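You operate a simulated robot arm through the tools that you are given. There is no shell and no other tool. Be economical: measure what you need, move in short steps, check, and stop when the job is done.

Carry out the task below with a simulated two-armed robot. There is one attempt and no reset: what you move stays moved.

TASK
Close up and spin the dripping towels at 400, then switch off.
Fine: flaps and lid shut, let it run to End; leave the rinse and auto dose buttons alone.

Only the result counts: the job must be done as asked and must still hold three seconds after the hand-in. Knocking over, shifting, dropping, spilling or breaking anything else fails it. Lids that push on must go on centred and level and be pressed home; caps that screw on are set level and turned clockwise until they are tight. Flat cloth is picked up by pressing the open fingertips on it (5 to 10 N) and closing them slowly along it; thin cloth reads only 2 to 8 mm in the jaws.

THE ROBOT
Two 7-joint arms with fingered hands on one trunk, on a base that drives. Base frame: it is fixed to the floor where the robot stands at the start and does not move with it; the origin is under the middle of the robot, x ahead of it, y to its left, z up. Readings come in mm, degrees, newtons and seconds.
The left shoulder is at the start at [70, 145, 1212], the right one opposite. With the tool pointing down near the work surface each hand reaches from about 100 to 360 mm from the robot's upright axis, wherever it stands, measured 20 degrees to its own side. Places, roughly: auto dose button [1100, 100, 900]; front flap [700, -100, 800]; grey sock ball (8x5x5 cm) [1000, -700, 200]; programme dial [1100, 0, 900]; rinse button [1100, 100, 900]; spin button [1100, -200, 900]; washer lid [1000, -100, 1100]; washer panel [1100, -100, 900]; washer start button [1100, -200, 900]. Payload 3.5 kg a hand.
The tool frame of a hand sits at the grasp point between the pads (the TCP): z along the fingers, y along the line on which they close. The tips reach 25 mm beyond it. Largest opening 88 mm; the body of the gripper starts 29 mm behind the TCP. The gripper is a hand of 4 fingers: y runs from the thumb to the fingers, the wrist lies at [-13, -97, -162] in the tool frame.
Orientation is that of the tool frame in the base frame, as [roll, pitch, yaw] about the fixed x, y, z axes, in that order (R = Rz(yaw) Ry(pitch) Rx(roll)). With the fingers straight down and the wrist toward the robot, the tool's x, y and z point along [0, 1, 0], [1, 0, 0] and [0, 0, -1] of the base frame.

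THE INTERFACE
- The arms move only by the tool arm_command. It takes "left_plan", "right_plan" or both (then of equal length, played together; a hand with none holds still); each is a list of rows, each a list of 6 numbers: the shift along the base's x, y, z in units of 300 mm (1.0 is 300 mm), then the turn, a rotation vector about the base's x, y, z in units of 45 degrees (1.0 is 45 degrees). In form: [[dx, dy, dz, ax, ay, az], ...]. A call has 1 to 8 rows; each row is the pose to reach, as a shift and turn from the pose commanded when the call began. A call with a number of a shift or a turn outside -1 to 1 is refused whole. Rows are played at 5 a second. More than 50 mm and 8.6 degrees between two rows, and nothing of the call is played. A pose out of reach is approached as far as the arm can. The call stops where the force on the tool passes 40 N (or 10 N more than at its start, if that is more) or the arm is blocked; 0.2 s more then pass. In this call time passes only in rows, and 0.2 s behind the last. It gives the time, the measured TCP pose, the force on the tool (base axes), the opening and the grip force at its end, in the units of the frame above (readings bear some noise), with the torque about the TCP (base axes, N m) and any sound that the robot's microphone picked up.
- Cameras (640 x 400 px; columns grow to the right, rows downward): "scene" is now at [134.7, -14, 1546.7]; the picture's right is [-0.13, -0.99, 0.00], its down [-0.53, 0.07, -0.84] and it looks along [0.84, -0.11, -0.54] (base axes); focal length 257 px, centre (320, 200). "left" rides on the left gripper at [-64, -83, -98] in its tool frame; the picture's right is [-0.62, -0.37, 0.69], its down [0.71, -0.63, 0.30] and it looks along [0.32, 0.68, 0.65] (tool axes); focal length 265 px, centre (320, 200). "right" rides on the right gripper at [64, -83, -98] in its tool frame; the picture's right is [-0.62, 0.37, -0.69], its down [-0.71, -0.63, 0.30] and it looks along [-0.32, 0.68, 0.65] (tool axes); focal length 265 px, centre (320, 200). There is no depth. A picture from a camera that has moved, and an enlarged one, comes with that camera's place and axes in the base frame and with its lens. The place of the scene camera against the robot may be out by one fixed shift of up to 18 mm in any direction.
- grab_frame(camera): a new picture of that camera. It takes no simulated time.
- slide_trunk(by): slides the trunk up (or, below 0, down) by that many mm; the arms and the scene camera ride with it, the base frame stays. It gives what a move gives, with no picture.
- steer(legs): drives the robot by 1 to 6 legs, each [ahead, left, turn to the left] in mm, mm and degrees, along the robot's own axes; the way and the turn of a leg run together, so that a leg with both is an arc; at most 1500 mm and 180 degrees a leg. The arms and the cameras ride along, it lands a little off, and it stops where it bumps. It gives what a move gives.
- finger_targets(index, middle, ring, thumb_bend, thumb_turn, hand): sets how far each is bent, from 0 (flat) to 1 (curled in); at 0.3 the hand is open as for a grip, at 0.7 the pads meet at the TCP. One left out holds its place. A second passes; each finger stops where it meets its share of the squeeze, and holds until it gets a number again. It is the only way to open and close the hand. It gives what a move gives, with no picture; readings hold the bend of each and the force on the fingers (four entries, about 0 where the hand has none), thumb and palm. thumb_turn goes from beside the hand (0) to across from the fingers (1), as for a grip.
- turn_head(pan, tilt): turns the head with the scene camera to pan (to the left, within 86 degrees either way) and tilt (down, from -29 to 69), counted from straight ahead of the robot. It gives what a move gives.
- inspect(camera, box): a new picture of the part [left, top, right, bottom] of that camera's present view, enlarged. It takes no simulated time.
- job_done(): hands the job in; it is judged then, once.

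Work in short steps. Places have to be worked out from the pictures, the camera data and where the tool is seen: move nearer, look again, correct. Check each grasp and each placing, and mend what went wrong. You have 120 turns and 88 pictures in all, those below and enlarged ones among them. Open the grippers and draw the arms clear of the work before you hand the job in, unless the task says otherwise; then end with one line.

The tools are called after "Emit:" as a command line: name --argument value ..., lists and objects as JSON in quotes. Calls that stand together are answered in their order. arm_command: Moves the arms, as the interface text tells. Its arguments: {"type":"object","properties":{"left_plan":{"type":"array"},"right_plan":{"type":"array"}},"required":[]} The other tools are called the same way: slide_trunk (by) slides the trunk up or down; finger_targets (index, middle, ring, thumb_bend, thumb_turn, hand) moves the fingers one by one; steer (legs) drives the base; turn_head (pan, tilt) turns the head that bears the scene camera; grab_frame (camera) takes a picture; inspect (camera, box) takes an enlarged picture of a part of a camera's view; job_done () hands the job in.

At the start:

```text
time: 0.0
left_eef_pos: [509.3, 233.9, 1000.3]
left_tool_rot: [-179.9, -0.1, 90.0]
left_wrist_force: [0.9, -0.1, -0.5]
left_torque: [0.0, -0.01, 0.0]
left_gripper_width: 87.6
left_grip_force: 0.1
left_shape: jaw
left_bend: [0.3, 0.3, 0.3, 0.3, 0.98]
left_finger forces: [0.0, 0.0, 0.0, 0.0, 0.1, 0.0]
right_eef_pos: [507.9, -238.4, 999.3]
right_tool_rot: [180.0, 0.0, 89.9]
right_wrist_force: [-0.1, 0.2, 0.2]
right_torque: [-0.01, 0.01, -0.02]
right_gripper_width: 87.3
right_grip_force: 0.1
right_shape: jaw
right_bend: [0.3, 0.3, 0.3, 0.3, 0.98]
right_finger forces: [0.1, 0.0, 0.0, 0.1, 0.0, 0.1]
trunk travel left (down, up): [-775.0, 65.0]
robot x, y, heading: [-0.7, 0.4, 0.1]
head pan, tilt: [-7.4, 32.6]
```

scene: 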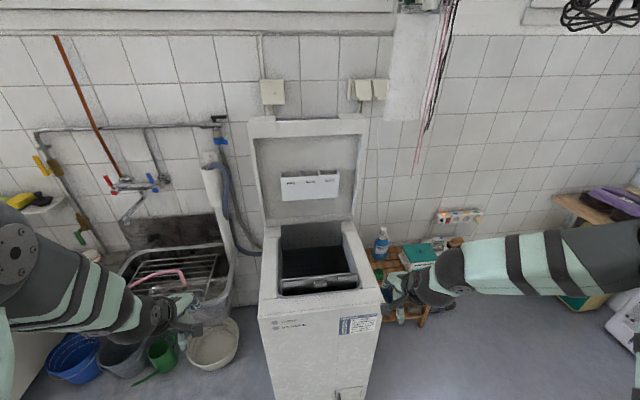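
right: 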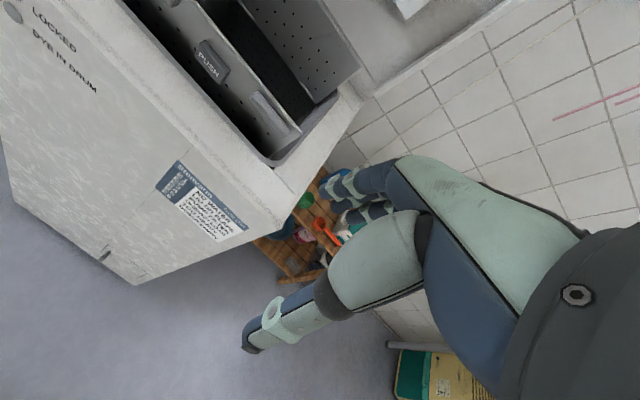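
left: 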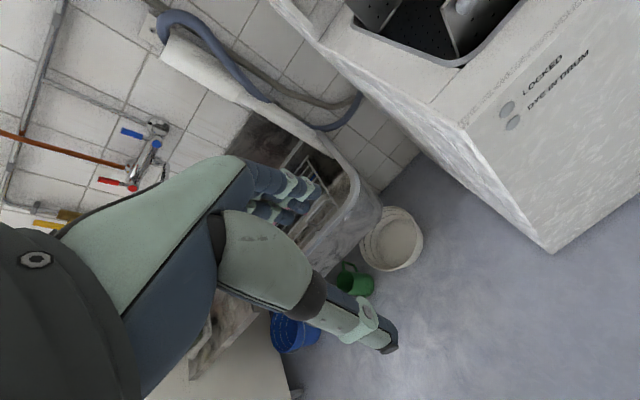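

The washer stands ahead with its lid up and the drum flaps open. I look closer at the opening and the lid.

Emit:
inspect --camera "scene" --box '[230, 100, 400, 206]'

Emit:
inspect --camera "scene" --box '[240, 200, 400, 300]'

Emit:
inspect --camera "scene" --box '[240, 300, 400, 400]'

```text
3.76 times, centred on (315, 153) of scene
camera zoom: at [134.7, -14.0, 1546.7], right [-0.13, -0.99, 0.0], down [-0.53, 0.07, -0.84], along [0.84, -0.11, -0.54], focal length 969 px, centre (339, 377)
```

zoom: 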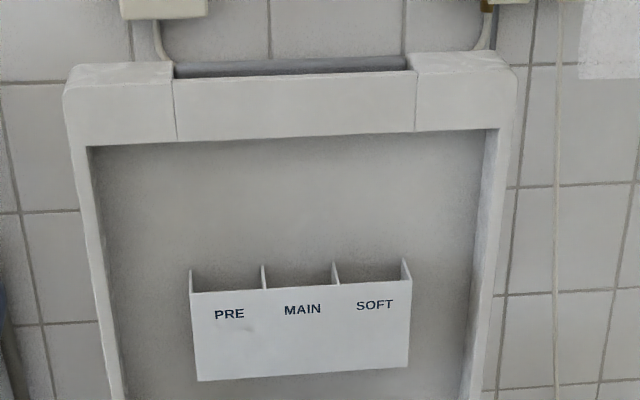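

```text
4.00 times, centred on (320, 250) of scene
camera zoom: at [134.7, -14.0, 1546.7], right [-0.13, -0.99, 0.0], down [-0.53, 0.07, -0.84], along [0.84, -0.11, -0.54], focal length 1029 px, centre (320, 0)
```

zoom: 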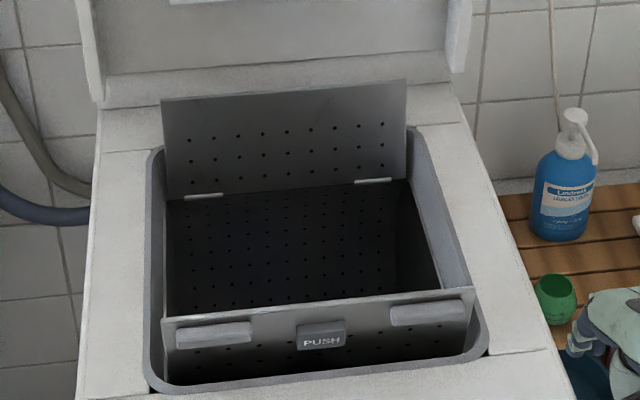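

```text
4.00 times, centred on (320, 350) of scene
camera zoom: at [134.7, -14.0, 1546.7], right [-0.13, -0.99, 0.0], down [-0.53, 0.07, -0.84], along [0.84, -0.11, -0.54], focal length 1029 px, centre (320, -400)
```

zoom: 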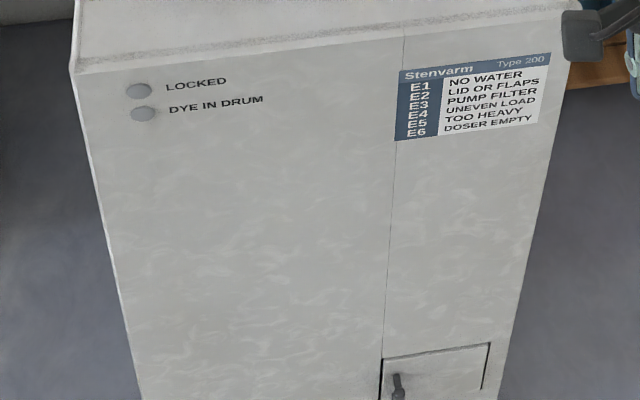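

The panel is hidden behind the raised lid, so it must be on the rear of the top. Two flaps are open in the drum. I drive a bit nearer and centre on the washer, then look into the drum.

Emit:
steer --legs '[[150, -85, 0]]'

Emit:
turn_head --pan 0 --tilt 48

Emit:
grab_frame --camera "scene"

```text
time: 1.5
left_eef_pos: [660.7, 146.7, 1001.0]
left_tool_rot: [179.9, -0.1, 90.0]
left_wrist_force: [0.3, 0.1, -0.3]
left_torque: [-0.02, -0.01, 0.01]
left_gripper_width: 87.7
left_grip_force: 0.1
left_shape: jaw
left_bend: [0.3, 0.3, 0.3, 0.3, 0.98]
left_finger forces: [0.0, 0.1, 0.0, 0.0, 0.0, 0.0]
right_eef_pos: [658.9, -325.2, 1001.1]
right_tool_rot: [180.0, 0.0, 90.0]
right_wrist_force: [-1.2, -0.1, 0.0]
right_torque: [0.02, -0.02, 0.01]
right_gripper_width: 87.5
right_grip_force: 0.1
right_shape: jaw
right_bend: [0.3, 0.3, 0.3, 0.3, 0.98]
right_finger forces: [0.0, 0.0, 0.0, 0.1, 0.1, 0.0]
trunk travel left (down, up): [-775.0, 65.0]
robot x, y, heading: [152.9, -88.8, 0.3]
head pan, tilt: [-7.4, 32.6]
```

```text
time: 2.3
left_eef_pos: [663.2, 145.8, 999.4]
left_tool_rot: [-179.9, 0.0, 90.0]
left_wrist_force: [-0.3, 0.2, 0.0]
left_torque: [0.02, 0.0, -0.02]
left_gripper_width: 87.8
left_grip_force: 0.0
left_shape: jaw
left_bend: [0.3, 0.3, 0.3, 0.3, 0.98]
left_finger forces: [0.1, 0.0, 0.0, 0.0, 0.1, 0.1]
right_eef_pos: [662.7, -326.7, 1000.0]
right_tool_rot: [-179.9, -0.1, 90.1]
right_wrist_force: [-0.1, -0.8, 0.8]
right_torque: [-0.02, 0.05, -0.03]
right_gripper_width: 88.0
right_grip_force: 0.1
right_shape: jaw
right_bend: [0.3, 0.3, 0.3, 0.3, 0.98]
right_finger forces: [0.0, 0.0, 0.0, 0.0, 0.0, 0.0]
trunk travel left (down, up): [-775.0, 65.0]
robot x, y, heading: [156.3, -89.6, 0.1]
head pan, tilt: [0.0, 48.0]
```

```text
81 pictures are left
camera scene: at [279.3, -91.3, 1524.0], right [0.0, -1.0, 0.0], down [-0.74, 0.0, -0.67], along [0.67, 0.0, -0.74], focal length 257 px, centre (320, 200)
```

scene: 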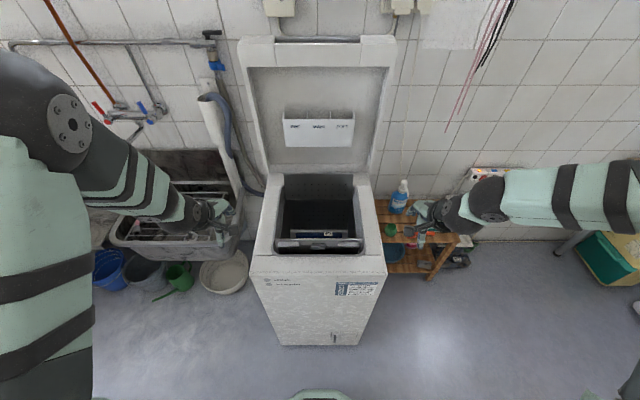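

The rear flap looks different from here; I zoom into the opening.

Emit:
inspect --camera "scene" --box '[250, 160, 394, 250]'

Emit:
inspect --camera "scene" --box '[230, 250, 400, 356]'

```text
4.44 times, centred on (322, 205) of scene
camera zoom: at [279.3, -91.3, 1524.0], right [0.0, -1.0, 0.0], down [-0.74, 0.0, -0.67], along [0.67, 0.0, -0.74], focal length 1144 px, centre (311, 178)
```

zoom: 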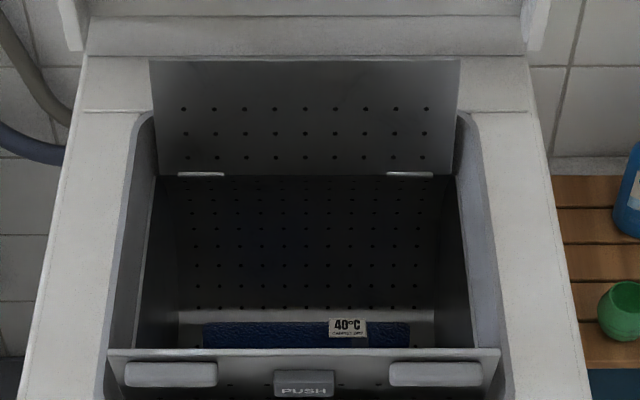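

```text
3.76 times, centred on (315, 303) of scene
camera zoom: at [279.3, -91.3, 1524.0], right [0.0, -1.0, 0.0], down [-0.74, 0.0, -0.67], along [0.67, 0.0, -0.74], focal length 969 px, centre (339, -188)
```

zoom: 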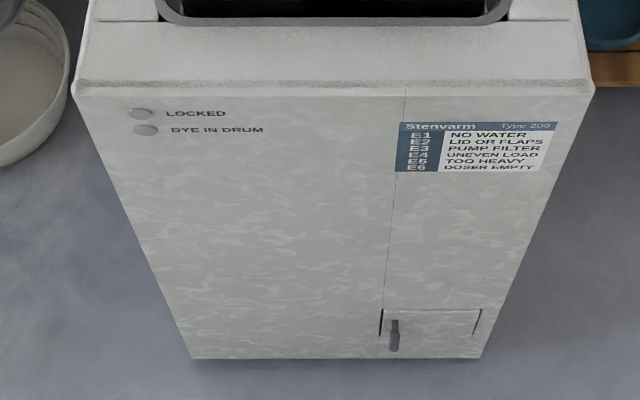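

The blue towels are in the drum. I judge the front flap's free edge to be near x 743, z 827 and the rear flap's near x 987, z 888, with the top surface around z 840 and the front at x 617. I drive closer so the hands reach the rear.

Emit:
steer --legs '[[150, 0, 0]]'

Emit:
grab_frame --camera "scene"

Emit:
grab_frame --camera "right"

```text
time: 3.6
left_eef_pos: [809.7, 148.6, 1001.4]
left_tool_rot: [179.8, -0.1, 90.1]
left_wrist_force: [0.4, -0.1, 0.7]
left_torque: [0.03, -0.01, 0.0]
left_gripper_width: 87.6
left_grip_force: 0.1
left_shape: jaw
left_bend: [0.3, 0.3, 0.3, 0.3, 0.98]
left_finger forces: [0.0, 0.0, 0.0, 0.0, 0.0, 0.0]
right_eef_pos: [809.0, -325.2, 1001.4]
right_tool_rot: [179.9, 0.0, 90.2]
right_wrist_force: [-0.7, -0.5, -0.8]
right_torque: [0.0, 0.0, 0.02]
right_gripper_width: 87.6
right_grip_force: 0.1
right_shape: jaw
right_bend: [0.3, 0.3, 0.3, 0.3, 0.98]
right_finger forces: [0.0, 0.1, 0.0, 0.1, 0.1, 0.0]
trunk travel left (down, up): [-775.0, 65.0]
robot x, y, heading: [300.1, -87.4, -0.0]
head pan, tilt: [0.0, 48.0]
```

```text
78 pictures are left
camera scene: at [424.3, -90.2, 1524.3], right [0.0, -1.0, 0.0], down [-0.74, 0.0, -0.67], along [0.67, 0.0, -0.74], focal length 257 px, centre (320, 200)
```

scene: 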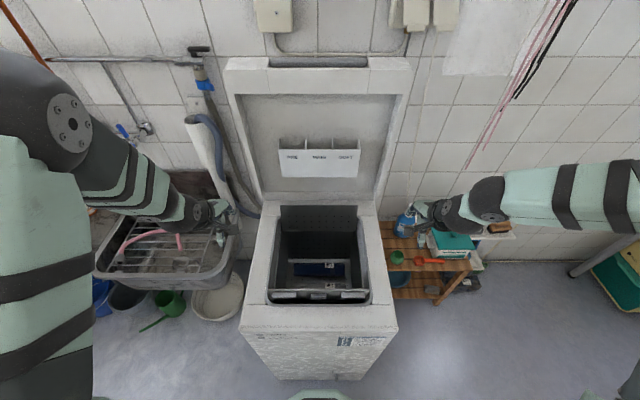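

```text
77 pictures are left
camera right: at [725.5, -261.7, 1099.7], right [0.37, -0.62, 0.69], down [-0.63, -0.72, -0.31], along [0.69, -0.32, -0.65], focal length 265 px, centre (320, 200)
```

right: 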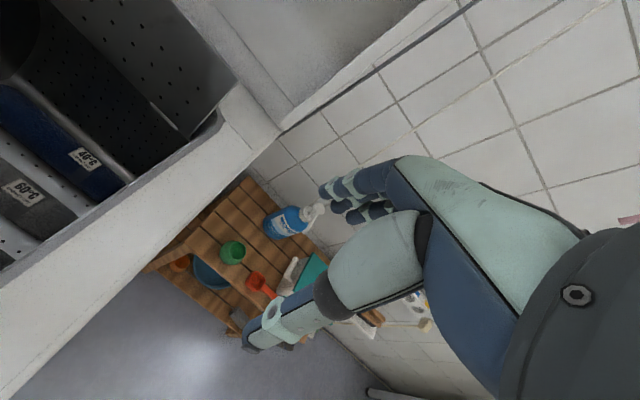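

I zoom in to see what is in the drum and how the flaps sit.

Emit:
inspect --camera "scene" --box '[256, 196, 384, 306]'

Emit:
inspect --camera "right" --box '[0, 0, 256, 260]'

```text
3.64 times, centred on (320, 251) of scene
camera zoom: at [424.3, -90.2, 1524.3], right [0.0, -1.0, 0.0], down [-0.74, 0.0, -0.67], along [0.67, 0.0, -0.74], focal length 936 px, centre (320, 14)
```

zoom: 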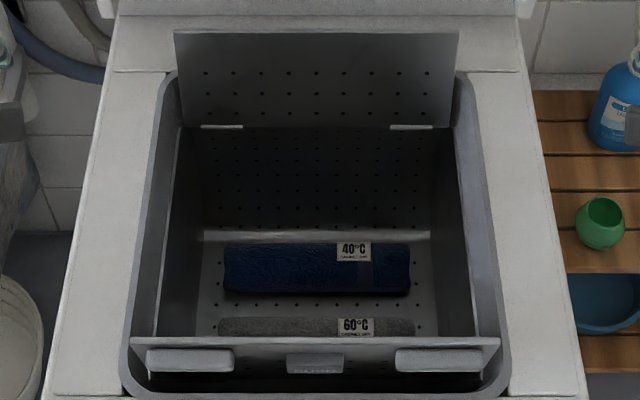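

```text
1.54 times, centred on (128, 130) of right
camera zoom: at [725.5, -261.7, 1099.7], right [0.37, -0.62, 0.69], down [-0.63, -0.72, -0.31], along [0.69, -0.32, -0.65], focal length 408 px, centre (615, 308)
```

zoom: 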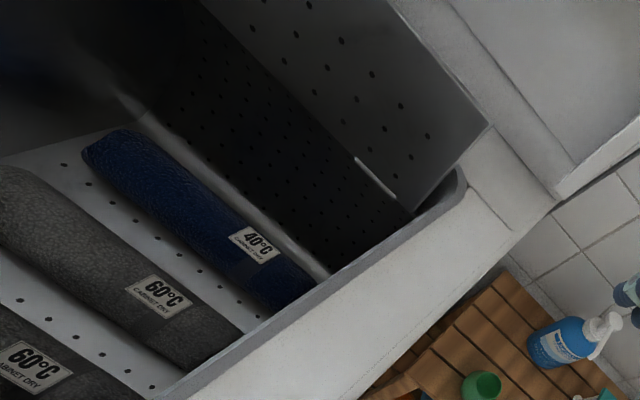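

Three rolled towels lie in the drum. Estimates: rear flap upright at about x 950, free edge z 915, hinge z 785; front flap edge near x 700–740. I bring the right hand above the rear flap with its fingers behind it and its thumb in front.

Emit:
arm_command --right_plan '[[0.07, 0.12, 0, 0, 0, 0], [0.14, 0.24, 0, 0, 0, 0], [0.21, 0.36, 0, 0, 0, 0], [0.28, 0.48, 0, 0, 0, 0], [0.35, 0.6, 0, 0, 0, 0], [0.42, 0.72, 0, 0, 0, 0]]'

Emit:
grab_frame --camera "scene"

Emit:
grab_frame --camera "right"

```text
time: 5.0
left_eef_pos: [810.2, 147.6, 1001.6]
left_tool_rot: [179.7, 0.0, 90.1]
left_wrist_force: [-0.1, 0.2, -0.5]
left_torque: [0.0, 0.0, 0.02]
left_gripper_width: 87.6
left_grip_force: 0.0
left_shape: jaw
left_bend: [0.3, 0.3, 0.3, 0.3, 0.98]
left_finger forces: [0.1, 0.1, 0.1, 0.0, 0.0, 0.0]
right_eef_pos: [930.5, -114.6, 997.9]
right_tool_rot: [-179.8, -0.1, 90.1]
right_wrist_force: [-10.3, -1.4, -3.0]
right_torque: [0.05, -0.05, -0.28]
right_gripper_width: 87.1
right_grip_force: 0.1
right_shape: jaw
right_bend: [0.3, 0.36, 0.3, 0.3, 0.98]
right_finger forces: [0.0, 10.5, 0.0, 0.1, 0.1, 0.0]
trunk travel left (down, up): [-775.0, 65.0]
robot x, y, heading: [299.1, -84.8, 0.2]
head pan, tilt: [0.0, 48.0]
```

```text
74 pictures are left
camera scene: at [423.7, -90.3, 1524.3], right [0.0, -1.0, 0.0], down [-0.74, 0.0, -0.67], along [0.67, 0.0, -0.74], focal length 257 px, centre (320, 200)
```

scene: 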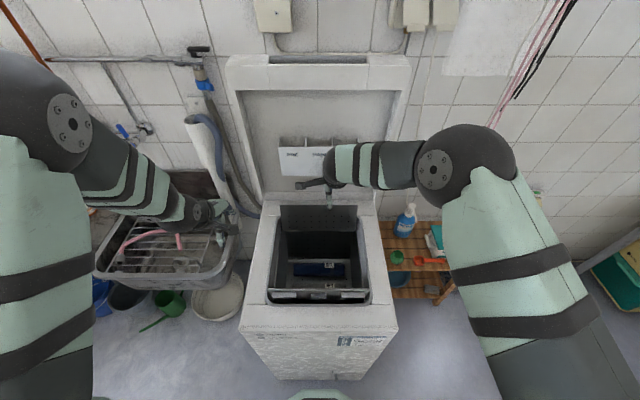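

```text
73 pictures are left
camera right: at [848.8, -49.3, 1096.6], right [0.37, -0.62, 0.69], down [-0.63, -0.72, -0.3], along [0.68, -0.32, -0.66], focal length 265 px, centre (320, 200)
```

right: 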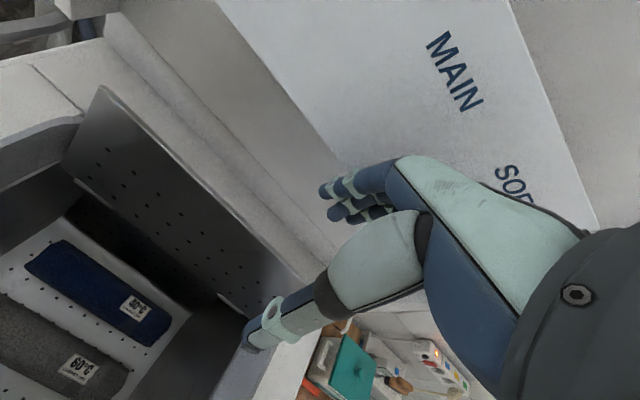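

The middle finger touches the dispenser box on the lid (about 10 N). I back off and tip the fingers forward 20° so the knuckles stay clear of it.

Emit:
arm_command --right_plan '[[-0.08, 0, 0, 0, -0.15, 0], [-0.08, 0, 0, 0, -0.3, 0], [-0.08, 0, -0.05, 0, -0.444, 0]]'

Emit:
grab_frame --camera "right"

Emit:
inspect --camera "scene" --box '[240, 130, 400, 230]'

```text
time: 5.8
left_eef_pos: [812.7, 147.8, 1000.3]
left_tool_rot: [180.0, 0.0, 90.3]
left_wrist_force: [0.1, -0.5, -0.2]
left_torque: [0.01, 0.02, -0.06]
left_gripper_width: 87.5
left_grip_force: 0.2
left_shape: jaw
left_bend: [0.3, 0.3, 0.3, 0.3, 0.98]
left_finger forces: [0.1, 0.0, 0.1, 0.0, 0.0, 0.0]
right_eef_pos: [912.8, -109.5, 984.2]
right_tool_rot: [159.9, 0.0, 90.2]
right_wrist_force: [-0.1, -0.2, -0.4]
right_torque: [0.01, -0.01, 0.0]
right_gripper_width: 87.7
right_grip_force: 0.0
right_shape: jaw
right_bend: [0.3, 0.3, 0.3, 0.3, 0.98]
right_finger forces: [0.1, 0.0, 0.0, 0.1, 0.0, 0.1]
trunk travel left (down, up): [-775.0, 65.0]
robot x, y, heading: [305.4, -88.0, 0.2]
head pan, tilt: [0.0, 48.0]
```

```text
72 pictures are left
camera right: at [800.3, -45.6, 1047.8], right [0.11, -0.62, 0.78], down [-0.49, -0.72, -0.5], along [0.87, -0.32, -0.38], focal length 265 px, centre (320, 200)
```

right: 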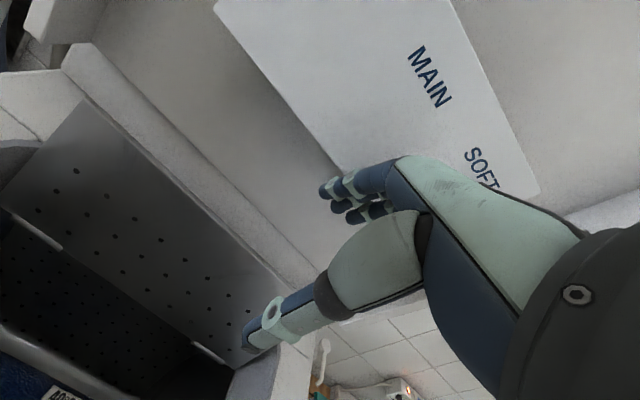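

```text
4.00 times, centred on (320, 180) of scene
camera zoom: at [429.2, -89.8, 1523.9], right [0.0, -1.0, 0.0], down [-0.74, 0.0, -0.67], along [0.67, 0.0, -0.74], focal length 1029 px, centre (320, 280)
```

zoom: 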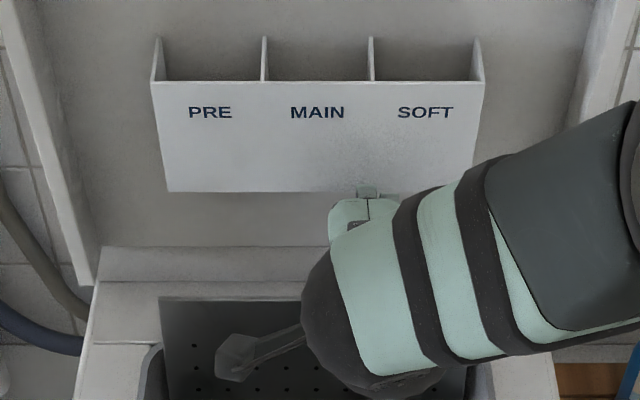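

By both cameras the flap's edge is at about x 952, z 911. I lower the hand to straddle it, fingers behind.

Emit:
arm_command --right_plan '[[0.057, 0, -0.06, 0, 0, 0], [0.057, 0, -0.14, 0, 0, 0], [0.057, 0, -0.22, 0, 0, 0], [0.057, 0, -0.3, 0, 0, 0]]'

Emit:
grab_frame --camera "right"

```text
time: 6.8
left_eef_pos: [811.9, 146.8, 1000.1]
left_tool_rot: [-180.0, 0.0, 90.2]
left_wrist_force: [0.1, -0.4, 0.7]
left_torque: [0.0, -0.02, 0.0]
left_gripper_width: 87.7
left_grip_force: 0.1
left_shape: jaw
left_bend: [0.3, 0.3, 0.3, 0.3, 0.98]
left_finger forces: [0.1, 0.0, 0.1, 0.1, 0.0, 0.0]
right_eef_pos: [930.3, -108.9, 892.3]
right_tool_rot: [159.9, 0.0, 90.2]
right_wrist_force: [-0.9, -0.4, -0.7]
right_torque: [0.0, -0.01, 0.0]
right_gripper_width: 87.7
right_grip_force: 0.2
right_shape: jaw
right_bend: [0.3, 0.3, 0.3, 0.3, 0.98]
right_finger forces: [0.0, 0.1, 0.1, 0.0, 0.0, 0.0]
trunk travel left (down, up): [-775.0, 65.0]
robot x, y, heading: [301.8, -93.4, -0.0]
head pan, tilt: [0.0, 48.0]
```

```text
70 pictures are left
camera right: at [819.4, -45.0, 956.5], right [0.11, -0.62, 0.78], down [-0.49, -0.72, -0.5], along [0.87, -0.32, -0.38], focal length 265 px, centre (320, 200)
```

right: 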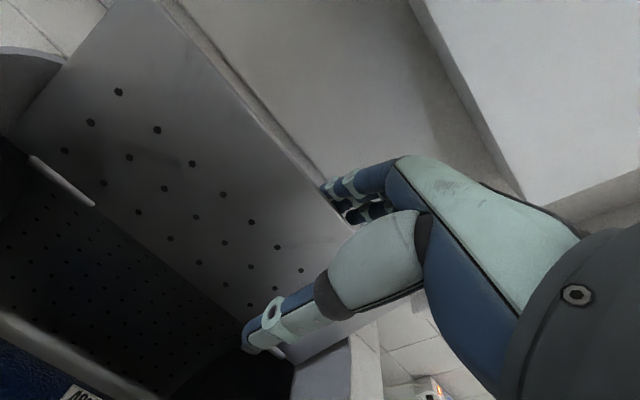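

The fingertips are behind the flap. I pull it forward and down along its arc.

Emit:
arm_command --right_plan '[[-0.087, 0, 0, 0, 0, 0], [-0.2, 0, -0.02, 0, 0, 0], [-0.31, 0, -0.07, 0, 0, 0], [-0.4, 0, -0.153, 0, 0, 0]]'

Emit:
grab_frame --camera "right"

Emit:
inspect --camera "scene" --box '[240, 180, 400, 306]'

```text
time: 7.9
left_eef_pos: [813.3, 148.0, 998.8]
left_tool_rot: [-180.0, 0.0, 90.2]
left_wrist_force: [-0.6, -0.2, -1.4]
left_torque: [-0.01, -0.03, 0.01]
left_gripper_width: 87.9
left_grip_force: 0.0
left_shape: jaw
left_bend: [0.3, 0.3, 0.3, 0.3, 0.98]
left_finger forces: [0.0, 0.1, 0.0, 0.0, 0.0, 0.0]
right_eef_pos: [832.1, -108.2, 864.4]
right_tool_rot: [157.4, 0.0, 90.0]
right_wrist_force: [11.8, 0.8, 8.4]
right_torque: [0.0, -0.05, 0.05]
right_gripper_width: 84.1
right_grip_force: 0.1
right_shape: jaw
right_bend: [0.28, 0.29, 0.29, 0.31, 0.98]
right_finger forces: [4.2, 2.0, 1.2, 0.0, 9.6, 0.0]
trunk travel left (down, up): [-775.0, 65.0]
robot x, y, heading: [304.1, -86.4, 0.1]
head pan, tilt: [0.0, 48.0]
stopped in row 4 (right hand): the force on the tool passed its limit at 53 N (the readings are from after the stop); the commanded pose is now the measured one
```

```text
69 pictures are left
camera right: at [718.7, -45.1, 923.7], right [0.07, -0.62, 0.78], down [-0.47, -0.71, -0.52], along [0.88, -0.33, -0.34], focal length 265 px, centre (320, 200)
```

right: 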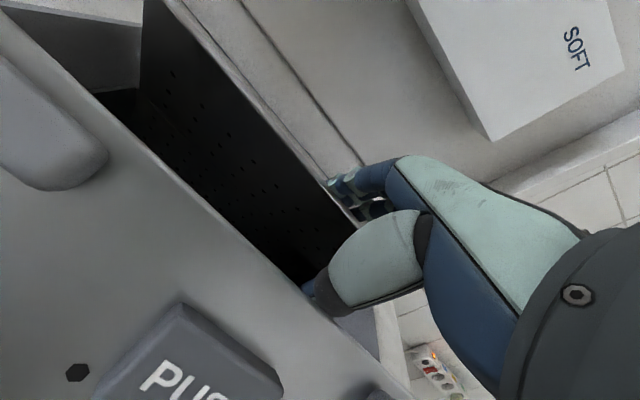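

```text
3.17 times, centred on (320, 243) of scene
camera zoom: at [429.0, -89.4, 1524.0], right [0.0, -1.0, 0.0], down [-0.74, 0.0, -0.67], along [0.67, 0.0, -0.74], focal length 817 px, centre (320, 64)
```

zoom: 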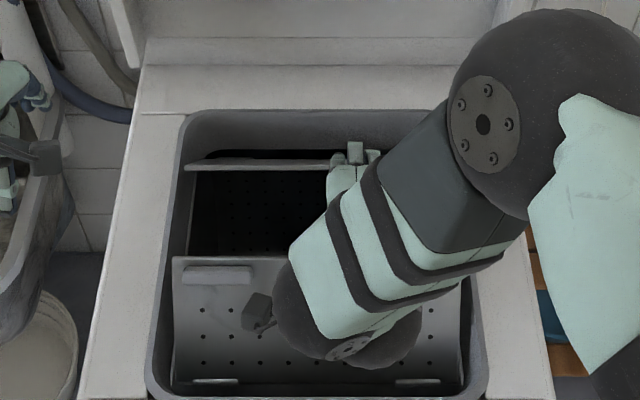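

The move stopped with the thumb pressing inside the front flap, which now leans inward. I lift the hand out a little and look at how both flaps rest.

Emit:
arm_command --right_plan '[[0.07, 0, 0.08, 0, 0, 0], [0.14, 0, 0.2, 0, 0, 0], [0.14, 0, 0.36, 0, 0, 0], [0.14, 0, 0.5, 0, 0, 0]]'

Emit:
inspect --camera "scene" --box '[240, 180, 400, 306]'

Emit:
grab_frame --camera "right"

```text
time: 8.9
left_eef_pos: [809.5, 147.4, 1000.5]
left_tool_rot: [179.8, 0.0, 90.2]
left_wrist_force: [0.3, 0.1, 0.6]
left_torque: [-0.03, 0.01, -0.03]
left_gripper_width: 87.6
left_grip_force: 0.1
left_shape: jaw
left_bend: [0.3, 0.3, 0.3, 0.3, 0.98]
left_finger forces: [0.0, 0.1, 0.0, 0.0, 0.0, 0.0]
right_eef_pos: [869.2, -108.2, 1013.7]
right_tool_rot: [158.0, 0.0, 90.1]
right_wrist_force: [0.0, -0.4, -0.5]
right_torque: [0.01, 0.04, 0.01]
right_gripper_width: 87.9
right_grip_force: 0.1
right_shape: jaw
right_bend: [0.3, 0.3, 0.3, 0.3, 0.98]
right_finger forces: [0.1, 0.0, 0.0, 0.1, 0.0, 0.0]
trunk travel left (down, up): [-775.0, 65.0]
robot x, y, heading: [300.9, -84.9, 0.0]
head pan, tilt: [0.0, 48.0]
```

```text
3.17 times, centred on (320, 243) of scene
camera zoom: at [425.9, -90.2, 1524.1], right [0.0, -1.0, 0.0], down [-0.74, 0.0, -0.67], along [0.67, 0.0, -0.74], focal length 817 px, centre (320, 64)
```

zoom: 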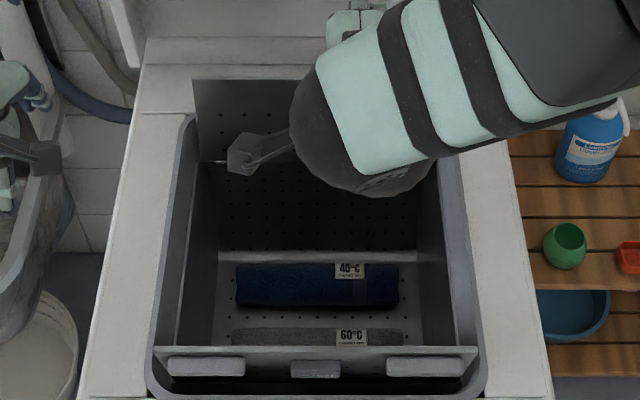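

```text
66 pictures are left
camera right: at [756.1, -44.7, 1073.6], right [0.08, -0.62, 0.78], down [-0.47, -0.71, -0.52], along [0.88, -0.32, -0.35], focal length 265 px, centre (320, 200)
```

right: 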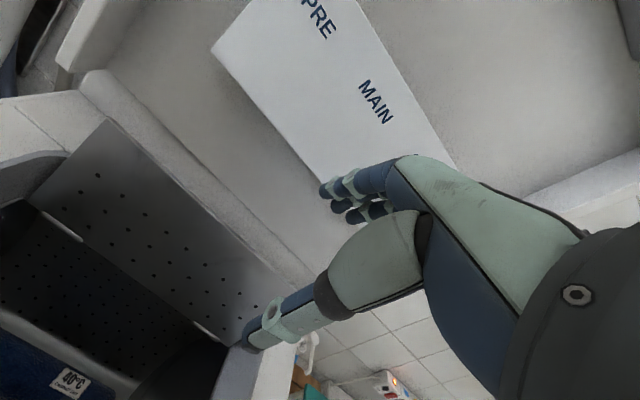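

Both flaps sprang back open together: they seem sprung and linked, so the thumb between them was in the way. I move the right hand in front of the front flap, upright, and close it into a pushing tool.

Emit:
arm_command --right_plan '[[-0.13, -0.04, 0.0, 0, 0.08, 0], [-0.26, -0.08, 0, 0, 0.16, 0], [-0.39, -0.12, 0, 0, 0.25, 0], [-0.52, -0.16, 0, 0, 0.33, 0], [-0.65, -0.2, 0, 0, 0.41, 0], [-0.77, -0.24, 0, 0, 0.489, 0]]'

Emit:
finger_targets --hand "right" --index 0.7 --middle 0.7 --ring 0.7 --thumb_bend 0.7

Emit:
grab_frame --camera "right"

Emit:
inspect --camera "scene" --box '[230, 180, 410, 330]'

```text
time: 10.3
left_eef_pos: [815.8, 144.0, 997.5]
left_tool_rot: [-179.7, -0.2, 90.1]
left_wrist_force: [-0.1, 0.0, 0.2]
left_torque: [0.02, 0.03, 0.03]
left_gripper_width: 87.7
left_grip_force: 0.1
left_shape: jaw
left_bend: [0.3, 0.3, 0.3, 0.3, 0.98]
left_finger forces: [0.1, 0.0, 0.0, 0.0, 0.0, 0.1]
right_eef_pos: [671.4, -166.7, 1002.3]
right_tool_rot: [-179.6, -0.2, 89.8]
right_wrist_force: [0.4, 0.2, 0.3]
right_torque: [0.0, 0.04, 0.01]
right_gripper_width: 87.7
right_grip_force: 0.1
right_shape: jaw
right_bend: [0.3, 0.3, 0.3, 0.3, 0.98]
right_finger forces: [0.1, 0.0, 0.1, 0.0, 0.0, 0.1]
right hand out of reach, approached as far as the arm can: row 5, 6
trunk travel left (down, up): [-775.0, 65.0]
robot x, y, heading: [303.9, -87.6, 0.2]
head pan, tilt: [0.0, 48.0]
```

```text
time: 11.3
left_eef_pos: [811.1, 148.5, 1000.0]
left_tool_rot: [-180.0, -0.1, 90.3]
left_wrist_force: [0.9, 0.1, 0.8]
left_torque: [0.03, -0.02, -0.03]
left_gripper_width: 87.2
left_grip_force: 0.1
left_shape: jaw
left_bend: [0.3, 0.3, 0.3, 0.3, 0.98]
left_finger forces: [0.0, 0.0, 0.0, 0.1, 0.0, 0.1]
right_eef_pos: [666.0, -162.1, 1004.7]
right_tool_rot: [-179.9, 0.0, 89.9]
right_wrist_force: [-1.6, 0.6, -0.1]
right_torque: [0.02, -0.02, -0.03]
right_gripper_width: 0.0
right_grip_force: 0.2
right_shape: fingers
right_bend: [0.7, 0.7, 0.7, 0.7, 0.98]
right_finger forces: [0.0, 0.0, 0.1, 0.0, 0.0, 0.0]
trunk travel left (down, up): [-775.0, 65.0]
robot x, y, heading: [301.4, -87.2, -0.2]
head pan, tilt: [0.0, 48.0]
```

```text
65 pictures are left
camera right: at [583.8, -97.8, 1103.9], right [0.37, -0.62, 0.69], down [-0.63, -0.71, -0.3], along [0.68, -0.33, -0.65], focal length 265 px, centre (320, 200)
```

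right: 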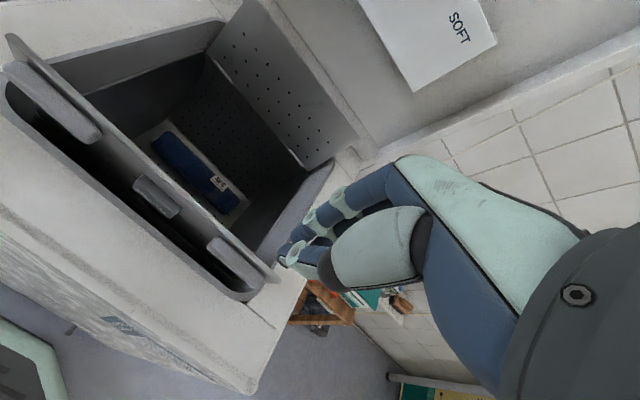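

```text
2.67 times, centred on (320, 255) of scene
camera zoom: at [427.4, -90.1, 1524.0], right [0.0, -1.0, 0.0], down [-0.74, 0.0, -0.67], along [0.67, 0.0, -0.74], focal length 686 px, centre (320, 53)
```

zoom: 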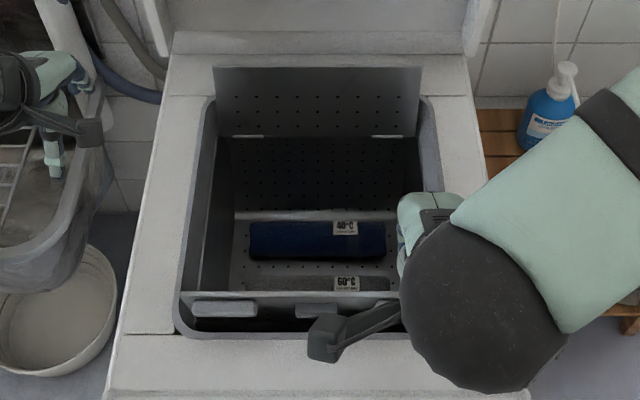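

The hand is at its near limit, so I back the base up 60 mm, which puts the hand just in front of the flap (edge about x 685, z 895).

Emit:
steer --legs '[[-60, 0, 0]]'

Emit:
arm_command --right_plan '[[0.03, 0, -0.12, 0, 0, 0], [0.06, 0, -0.24, 0, 0, 0], [0.08, 0, -0.34, 0, 0, 0]]'

Emit:
grab_frame --camera "right"

Emit:
inspect --camera "scene" --box '[230, 180, 410, 330]'

```text
time: 12.2
left_eef_pos: [757.0, 148.8, 996.4]
left_tool_rot: [-179.7, 0.0, 90.3]
left_wrist_force: [0.3, 0.2, -0.7]
left_torque: [0.01, 0.03, 0.02]
left_gripper_width: 87.5
left_grip_force: 0.0
left_shape: jaw
left_bend: [0.3, 0.3, 0.3, 0.3, 0.98]
left_finger forces: [0.1, 0.0, 0.0, 0.0, 0.1, 0.1]
right_eef_pos: [612.0, -161.0, 1002.5]
right_tool_rot: [-179.7, 0.1, 90.0]
right_wrist_force: [-0.3, 0.7, -1.3]
right_torque: [-0.01, 0.03, 0.01]
right_gripper_width: 0.0
right_grip_force: 0.0
right_shape: fingers
right_bend: [0.7, 0.7, 0.7, 0.7, 0.98]
right_finger forces: [0.0, 0.0, 0.0, 0.0, 0.1, 0.0]
trunk travel left (down, up): [-775.0, 65.0]
robot x, y, heading: [246.8, -90.0, 0.3]
head pan, tilt: [0.0, 48.0]
```

```text
time: 13.0
left_eef_pos: [751.7, 148.9, 1001.0]
left_tool_rot: [179.9, 0.0, 90.2]
left_wrist_force: [0.3, -0.4, 0.1]
left_torque: [-0.04, 0.02, 0.02]
left_gripper_width: 87.6
left_grip_force: 0.1
left_shape: jaw
left_bend: [0.3, 0.3, 0.3, 0.3, 0.98]
left_finger forces: [0.0, 0.0, 0.0, 0.0, 0.1, 0.1]
right_eef_pos: [631.6, -161.0, 905.6]
right_tool_rot: [-180.0, -0.1, 90.0]
right_wrist_force: [0.4, 0.1, -0.6]
right_torque: [-0.01, -0.02, 0.02]
right_gripper_width: 0.0
right_grip_force: 0.1
right_shape: fingers
right_bend: [0.7, 0.7, 0.7, 0.7, 0.98]
right_finger forces: [0.1, 0.0, 0.0, 0.1, 0.0, 0.0]
trunk travel left (down, up): [-775.0, 65.0]
robot x, y, heading: [243.5, -89.3, 0.2]
head pan, tilt: [0.0, 48.0]
```

```text
63 pictures are left
camera right: at [549.6, -96.7, 1004.0], right [0.37, -0.62, 0.69], down [-0.63, -0.71, -0.3], along [0.68, -0.33, -0.65], focal length 265 px, centre (320, 200)
```

right: 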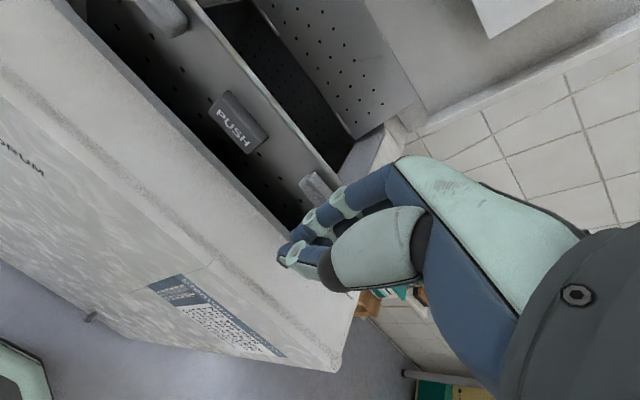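

```text
2.67 times, centred on (320, 255) of scene
camera zoom: at [366.9, -89.9, 1524.2], right [0.0, -1.0, 0.0], down [-0.74, 0.0, -0.67], along [0.67, 0.0, -0.74], focal length 686 px, centre (320, 53)
```

zoom: 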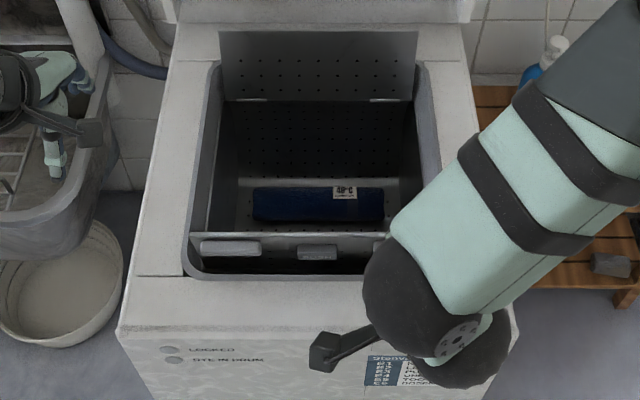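

The hand is just in front of the flap, to the right of PUSH. I push it rearward along its arc to about half way and look.

Emit:
arm_command --right_plan '[[0.15, 0, 0, 0, 0, 0], [0.267, 0, 0, 0, 0, 0], [0.377, 0, -0.03, 0, 0, 0], [0.45, 0, -0.067, 0, 0, 0]]'

Emit:
grab_frame --camera "right"

Emit:
inspect --camera "scene" --box '[230, 180, 410, 330]'

```text
time: 14.0
left_eef_pos: [751.8, 148.5, 1000.5]
left_tool_rot: [179.9, 0.0, 90.3]
left_wrist_force: [-0.1, 0.7, 0.1]
left_torque: [0.01, 0.0, 0.02]
left_gripper_width: 87.5
left_grip_force: 0.1
left_shape: jaw
left_bend: [0.3, 0.3, 0.3, 0.3, 0.98]
left_finger forces: [0.0, 0.0, 0.0, 0.0, 0.0, 0.0]
right_eef_pos: [769.5, -165.7, 886.4]
right_tool_rot: [-180.0, 0.1, 90.0]
right_wrist_force: [-1.7, -0.2, 2.0]
right_torque: [-0.04, 0.01, -0.02]
right_gripper_width: 0.3
right_grip_force: 0.6
right_shape: fingers
right_bend: [0.7, 0.71, 0.7, 0.7, 0.98]
right_finger forces: [0.8, 1.4, 0.0, 0.1, 0.1, 0.1]
trunk travel left (down, up): [-775.0, 65.0]
robot x, y, heading: [243.8, -88.0, 0.4]
head pan, tilt: [0.0, 48.0]
```

```text
61 pictures are left
camera right: at [687.4, -100.6, 984.9], right [0.37, -0.62, 0.69], down [-0.63, -0.71, -0.3], along [0.68, -0.33, -0.65], focal length 265 px, centre (320, 200)
```

right: 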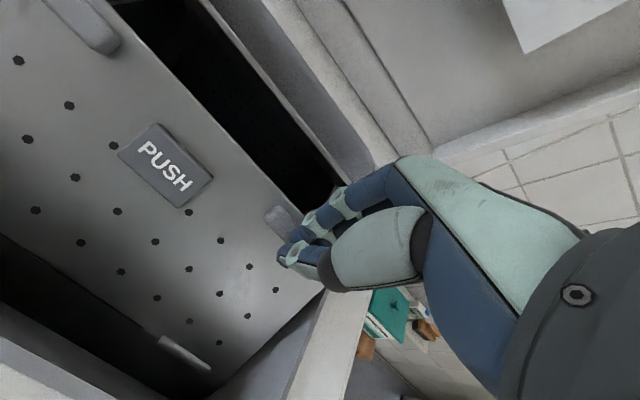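

```text
2.67 times, centred on (320, 255) of scene
camera zoom: at [367.8, -90.4, 1524.0], right [0.0, -1.0, 0.0], down [-0.74, 0.0, -0.67], along [0.67, 0.0, -0.74], focal length 686 px, centre (320, 53)
```

zoom: 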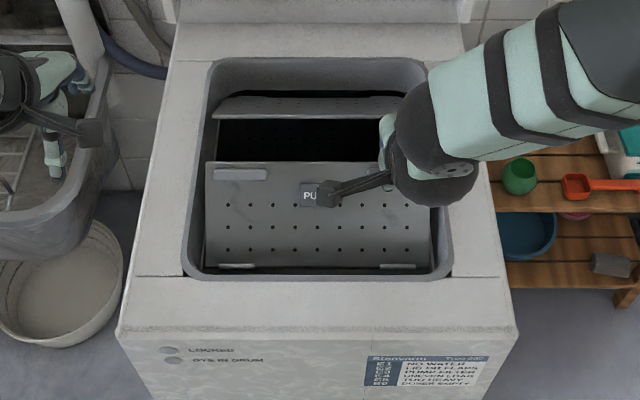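

The two flaps do move together, with only about 2 N. I keep going down the arc and check how they overlap.

Emit:
arm_command --right_plan '[[0.04, 0, -0.05, 0, 0, 0], [0.08, 0, -0.11, 0, 0, 0]]'

Emit:
grab_frame --camera "right"

Emit:
inspect --camera "scene" --box '[260, 190, 380, 270]'

```text
time: 14.6
left_eef_pos: [752.6, 149.5, 1000.2]
left_tool_rot: [-180.0, 0.0, 90.3]
left_wrist_force: [-0.2, -0.2, -0.2]
left_torque: [-0.03, -0.01, 0.01]
left_gripper_width: 87.8
left_grip_force: 0.0
left_shape: jaw
left_bend: [0.3, 0.3, 0.3, 0.3, 0.98]
left_finger forces: [0.0, 0.1, 0.0, 0.1, 0.1, 0.0]
right_eef_pos: [792.3, -162.9, 850.4]
right_tool_rot: [-179.9, 0.2, 90.0]
right_wrist_force: [-1.6, -0.2, 2.6]
right_torque: [0.03, 0.03, -0.01]
right_gripper_width: 0.0
right_grip_force: 1.5
right_shape: fingers
right_bend: [0.7, 0.7, 0.7, 0.7, 0.98]
right_finger forces: [2.4, 0.9, 0.1, 0.1, 0.0, 0.0]
trunk travel left (down, up): [-775.0, 65.0]
robot x, y, heading: [240.1, -91.4, 0.5]
head pan, tilt: [0.0, 48.0]
```

```text
59 pictures are left
camera right: at [709.3, -99.1, 949.7], right [0.37, -0.62, 0.69], down [-0.63, -0.71, -0.3], along [0.68, -0.33, -0.65], focal length 265 px, centre (320, 200)
```

right: 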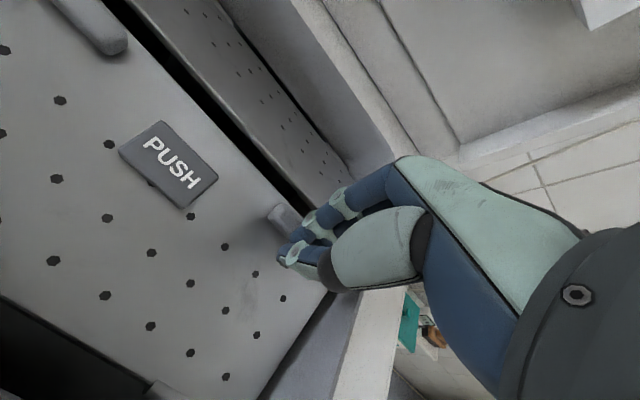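

```text
5.00 times, centred on (320, 230) of scene
camera zoom: at [368.7, -90.1, 1524.0], right [0.0, -1.0, 0.0], down [-0.74, 0.0, -0.67], along [0.67, 0.0, -0.74], focal length 1286 px, centre (320, 50)
```

zoom: 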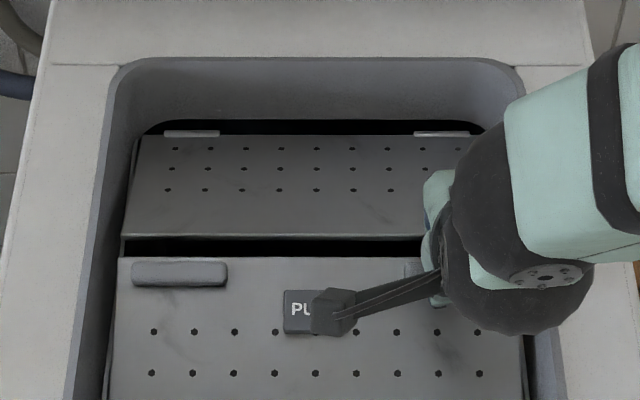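

The front flap is on top of the rear one. I press on down until it latches.

Emit:
arm_command --right_plan '[[0.02, 0, -0.04, 0, 0, 0], [0.03, 0, -0.08, 0, 0, 0], [0.03, 0, -0.12, 0, 0, 0], [0.03, 0, -0.15, 0, 0, 0]]'

Emit:
inspect --camera "scene" --box '[260, 190, 380, 270]'

```text
time: 15.6
left_eef_pos: [748.4, 149.7, 1002.4]
left_tool_rot: [179.6, 0.0, 90.4]
left_wrist_force: [0.5, 0.2, 0.3]
left_torque: [-0.01, -0.02, 0.0]
left_gripper_width: 87.4
left_grip_force: 0.0
left_shape: jaw
left_bend: [0.3, 0.3, 0.3, 0.3, 0.98]
left_finger forces: [0.0, 0.0, 0.1, 0.1, 0.0, 0.0]
right_eef_pos: [797.9, -162.7, 811.1]
right_tool_rot: [179.3, 0.0, 89.9]
right_wrist_force: [-6.9, -0.4, 29.8]
right_torque: [-0.32, -0.17, -0.03]
right_gripper_width: 0.0
right_grip_force: 15.7
right_shape: fingers
right_bend: [0.71, 0.72, 0.71, 0.69, 0.98]
right_finger forces: [7.7, 17.7, 6.7, 0.0, 0.1, 0.0]
trunk travel left (down, up): [-775.0, 65.0]
robot x, y, heading: [242.1, -88.9, 0.5]
head pan, tilt: [0.0, 48.0]
```

```text
5.00 times, centred on (320, 230) of scene
camera zoom: at [360.4, -89.2, 1525.2], right [0.0, -1.0, 0.0], down [-0.74, 0.0, -0.67], along [0.67, 0.0, -0.74], focal length 1286 px, centre (320, 50)
```

zoom: 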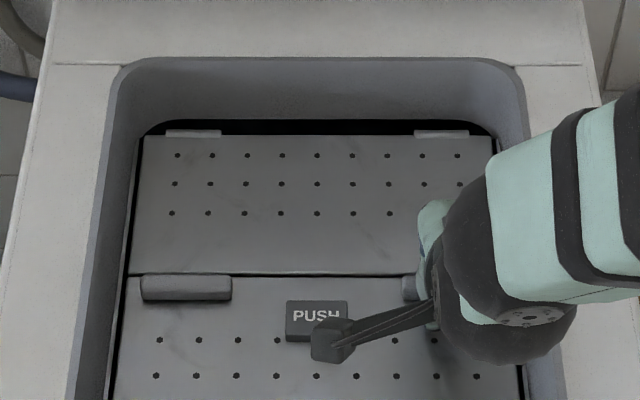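

It meets firm resistance at 30 N. I lift off to see whether it stays shut.

Emit:
arm_command --right_plan '[[0, 0, 0.06, 0, 0, 0], [-0.05, 0, 0.2, 0, 0, 0], [-0.1, -0.1, 0.34, 0, 0, 0]]'

Emit:
inspect --camera "scene" --box '[260, 190, 380, 270]'

Emit:
grab_frame --camera "right"

```text
refused: row 3 steps farther than a row can; nothing moved
```

```text
5.00 times, centred on (320, 230) of scene
camera zoom: at [360.4, -89.2, 1525.2], right [0.0, -1.0, 0.0], down [-0.74, 0.0, -0.67], along [0.67, 0.0, -0.74], focal length 1286 px, centre (320, 50)
```

zoom: 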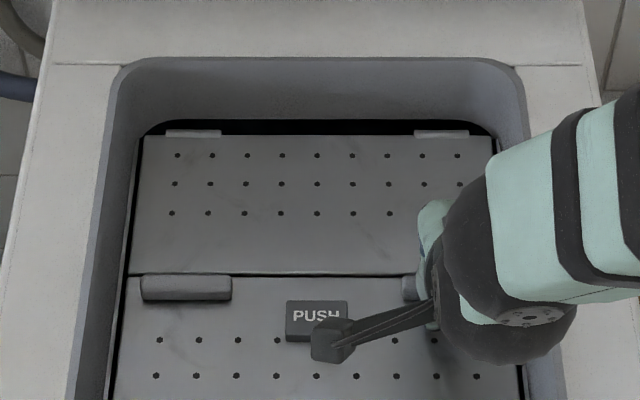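

```text
55 pictures are left
camera right: at [714.1, -98.6, 908.6], right [0.36, -0.62, 0.7], down [-0.63, -0.71, -0.31], along [0.69, -0.33, -0.65], focal length 265 px, centre (320, 200)
```

right: 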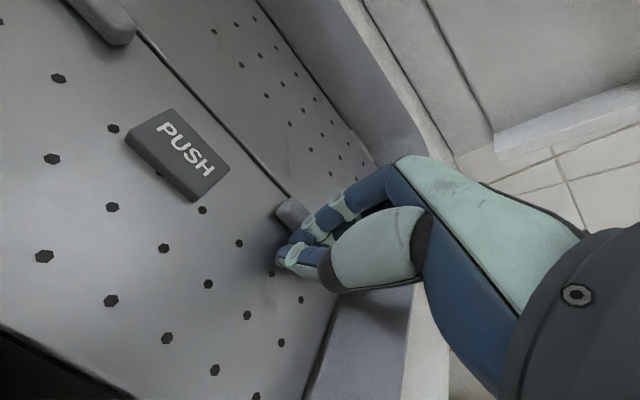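

The step was too large and nothing moved. I lift in smaller steps, then look.

Emit:
arm_command --right_plan '[[0, 0, 0.06, 0, 0, 0], [-0.02, -0.02, 0.2, 0, 0, 0], [-0.05, -0.06, 0.34, 0, 0, 0]]'

Emit:
inspect --camera "scene" --box '[260, 190, 380, 270]'

```text
time: 16.4
left_eef_pos: [750.1, 148.3, 1000.7]
left_tool_rot: [179.9, 0.0, 90.2]
left_wrist_force: [0.6, 0.1, -0.1]
left_torque: [-0.02, -0.02, -0.02]
left_gripper_width: 87.9
left_grip_force: 0.0
left_shape: jaw
left_bend: [0.3, 0.3, 0.3, 0.3, 0.98]
left_finger forces: [0.0, 0.1, 0.1, 0.0, 0.0, 0.0]
right_eef_pos: [782.2, -185.4, 906.9]
right_tool_rot: [-179.9, 0.0, 89.9]
right_wrist_force: [-0.4, -0.2, 0.0]
right_torque: [0.01, 0.02, -0.02]
right_gripper_width: 0.0
right_grip_force: 0.0
right_shape: fingers
right_bend: [0.7, 0.7, 0.7, 0.7, 0.98]
right_finger forces: [0.1, 0.0, 0.0, 0.0, 0.1, 0.0]
trunk travel left (down, up): [-775.0, 65.0]
robot x, y, heading: [243.1, -87.6, 0.5]
head pan, tilt: [0.0, 48.0]
```

```text
5.00 times, centred on (320, 230) of scene
camera zoom: at [366.4, -90.6, 1524.1], right [0.0, -1.0, 0.0], down [-0.74, 0.0, -0.67], along [0.67, 0.0, -0.74], focal length 1286 px, centre (320, 50)
```

zoom: 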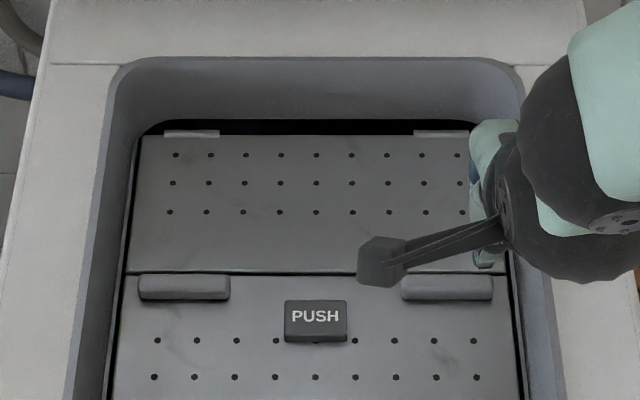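

It stays shut without the hand. I check the seam closely for an incomplete latch.

Emit:
inspect --camera "scene" --box '[280, 225, 360, 265]'

Emit:
grab_frame --camera "right"

```text
8.00 times, centred on (320, 245) of scene
camera zoom: at [366.4, -90.6, 1524.1], right [0.0, -1.0, 0.0], down [-0.74, 0.0, -0.67], along [0.67, 0.0, -0.74], focal length 2058 px, centre (320, -160)
```

zoom: 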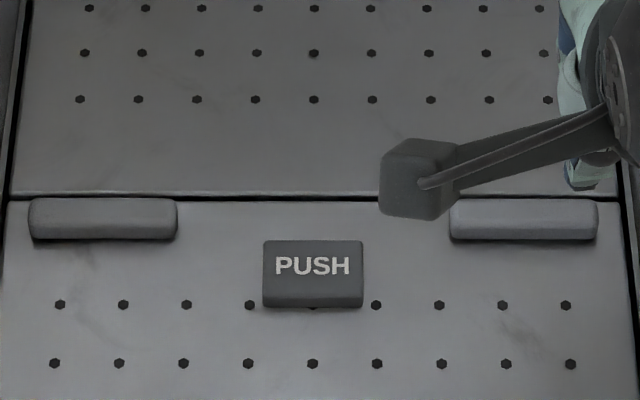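

```text
52 pictures are left
camera right: at [700.3, -120.7, 1006.7], right [0.37, -0.62, 0.69], down [-0.63, -0.71, -0.3], along [0.68, -0.33, -0.66], focal length 265 px, centre (320, 200)
```

right: 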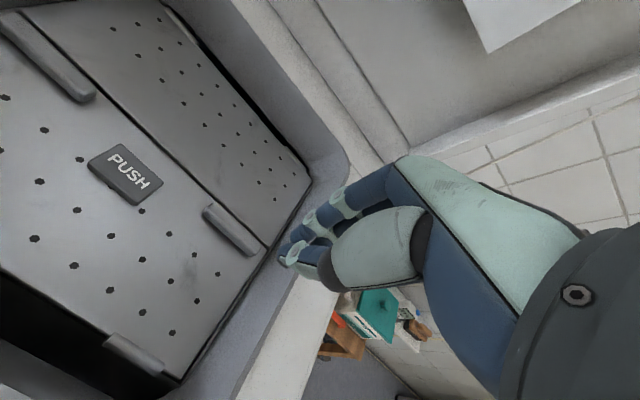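

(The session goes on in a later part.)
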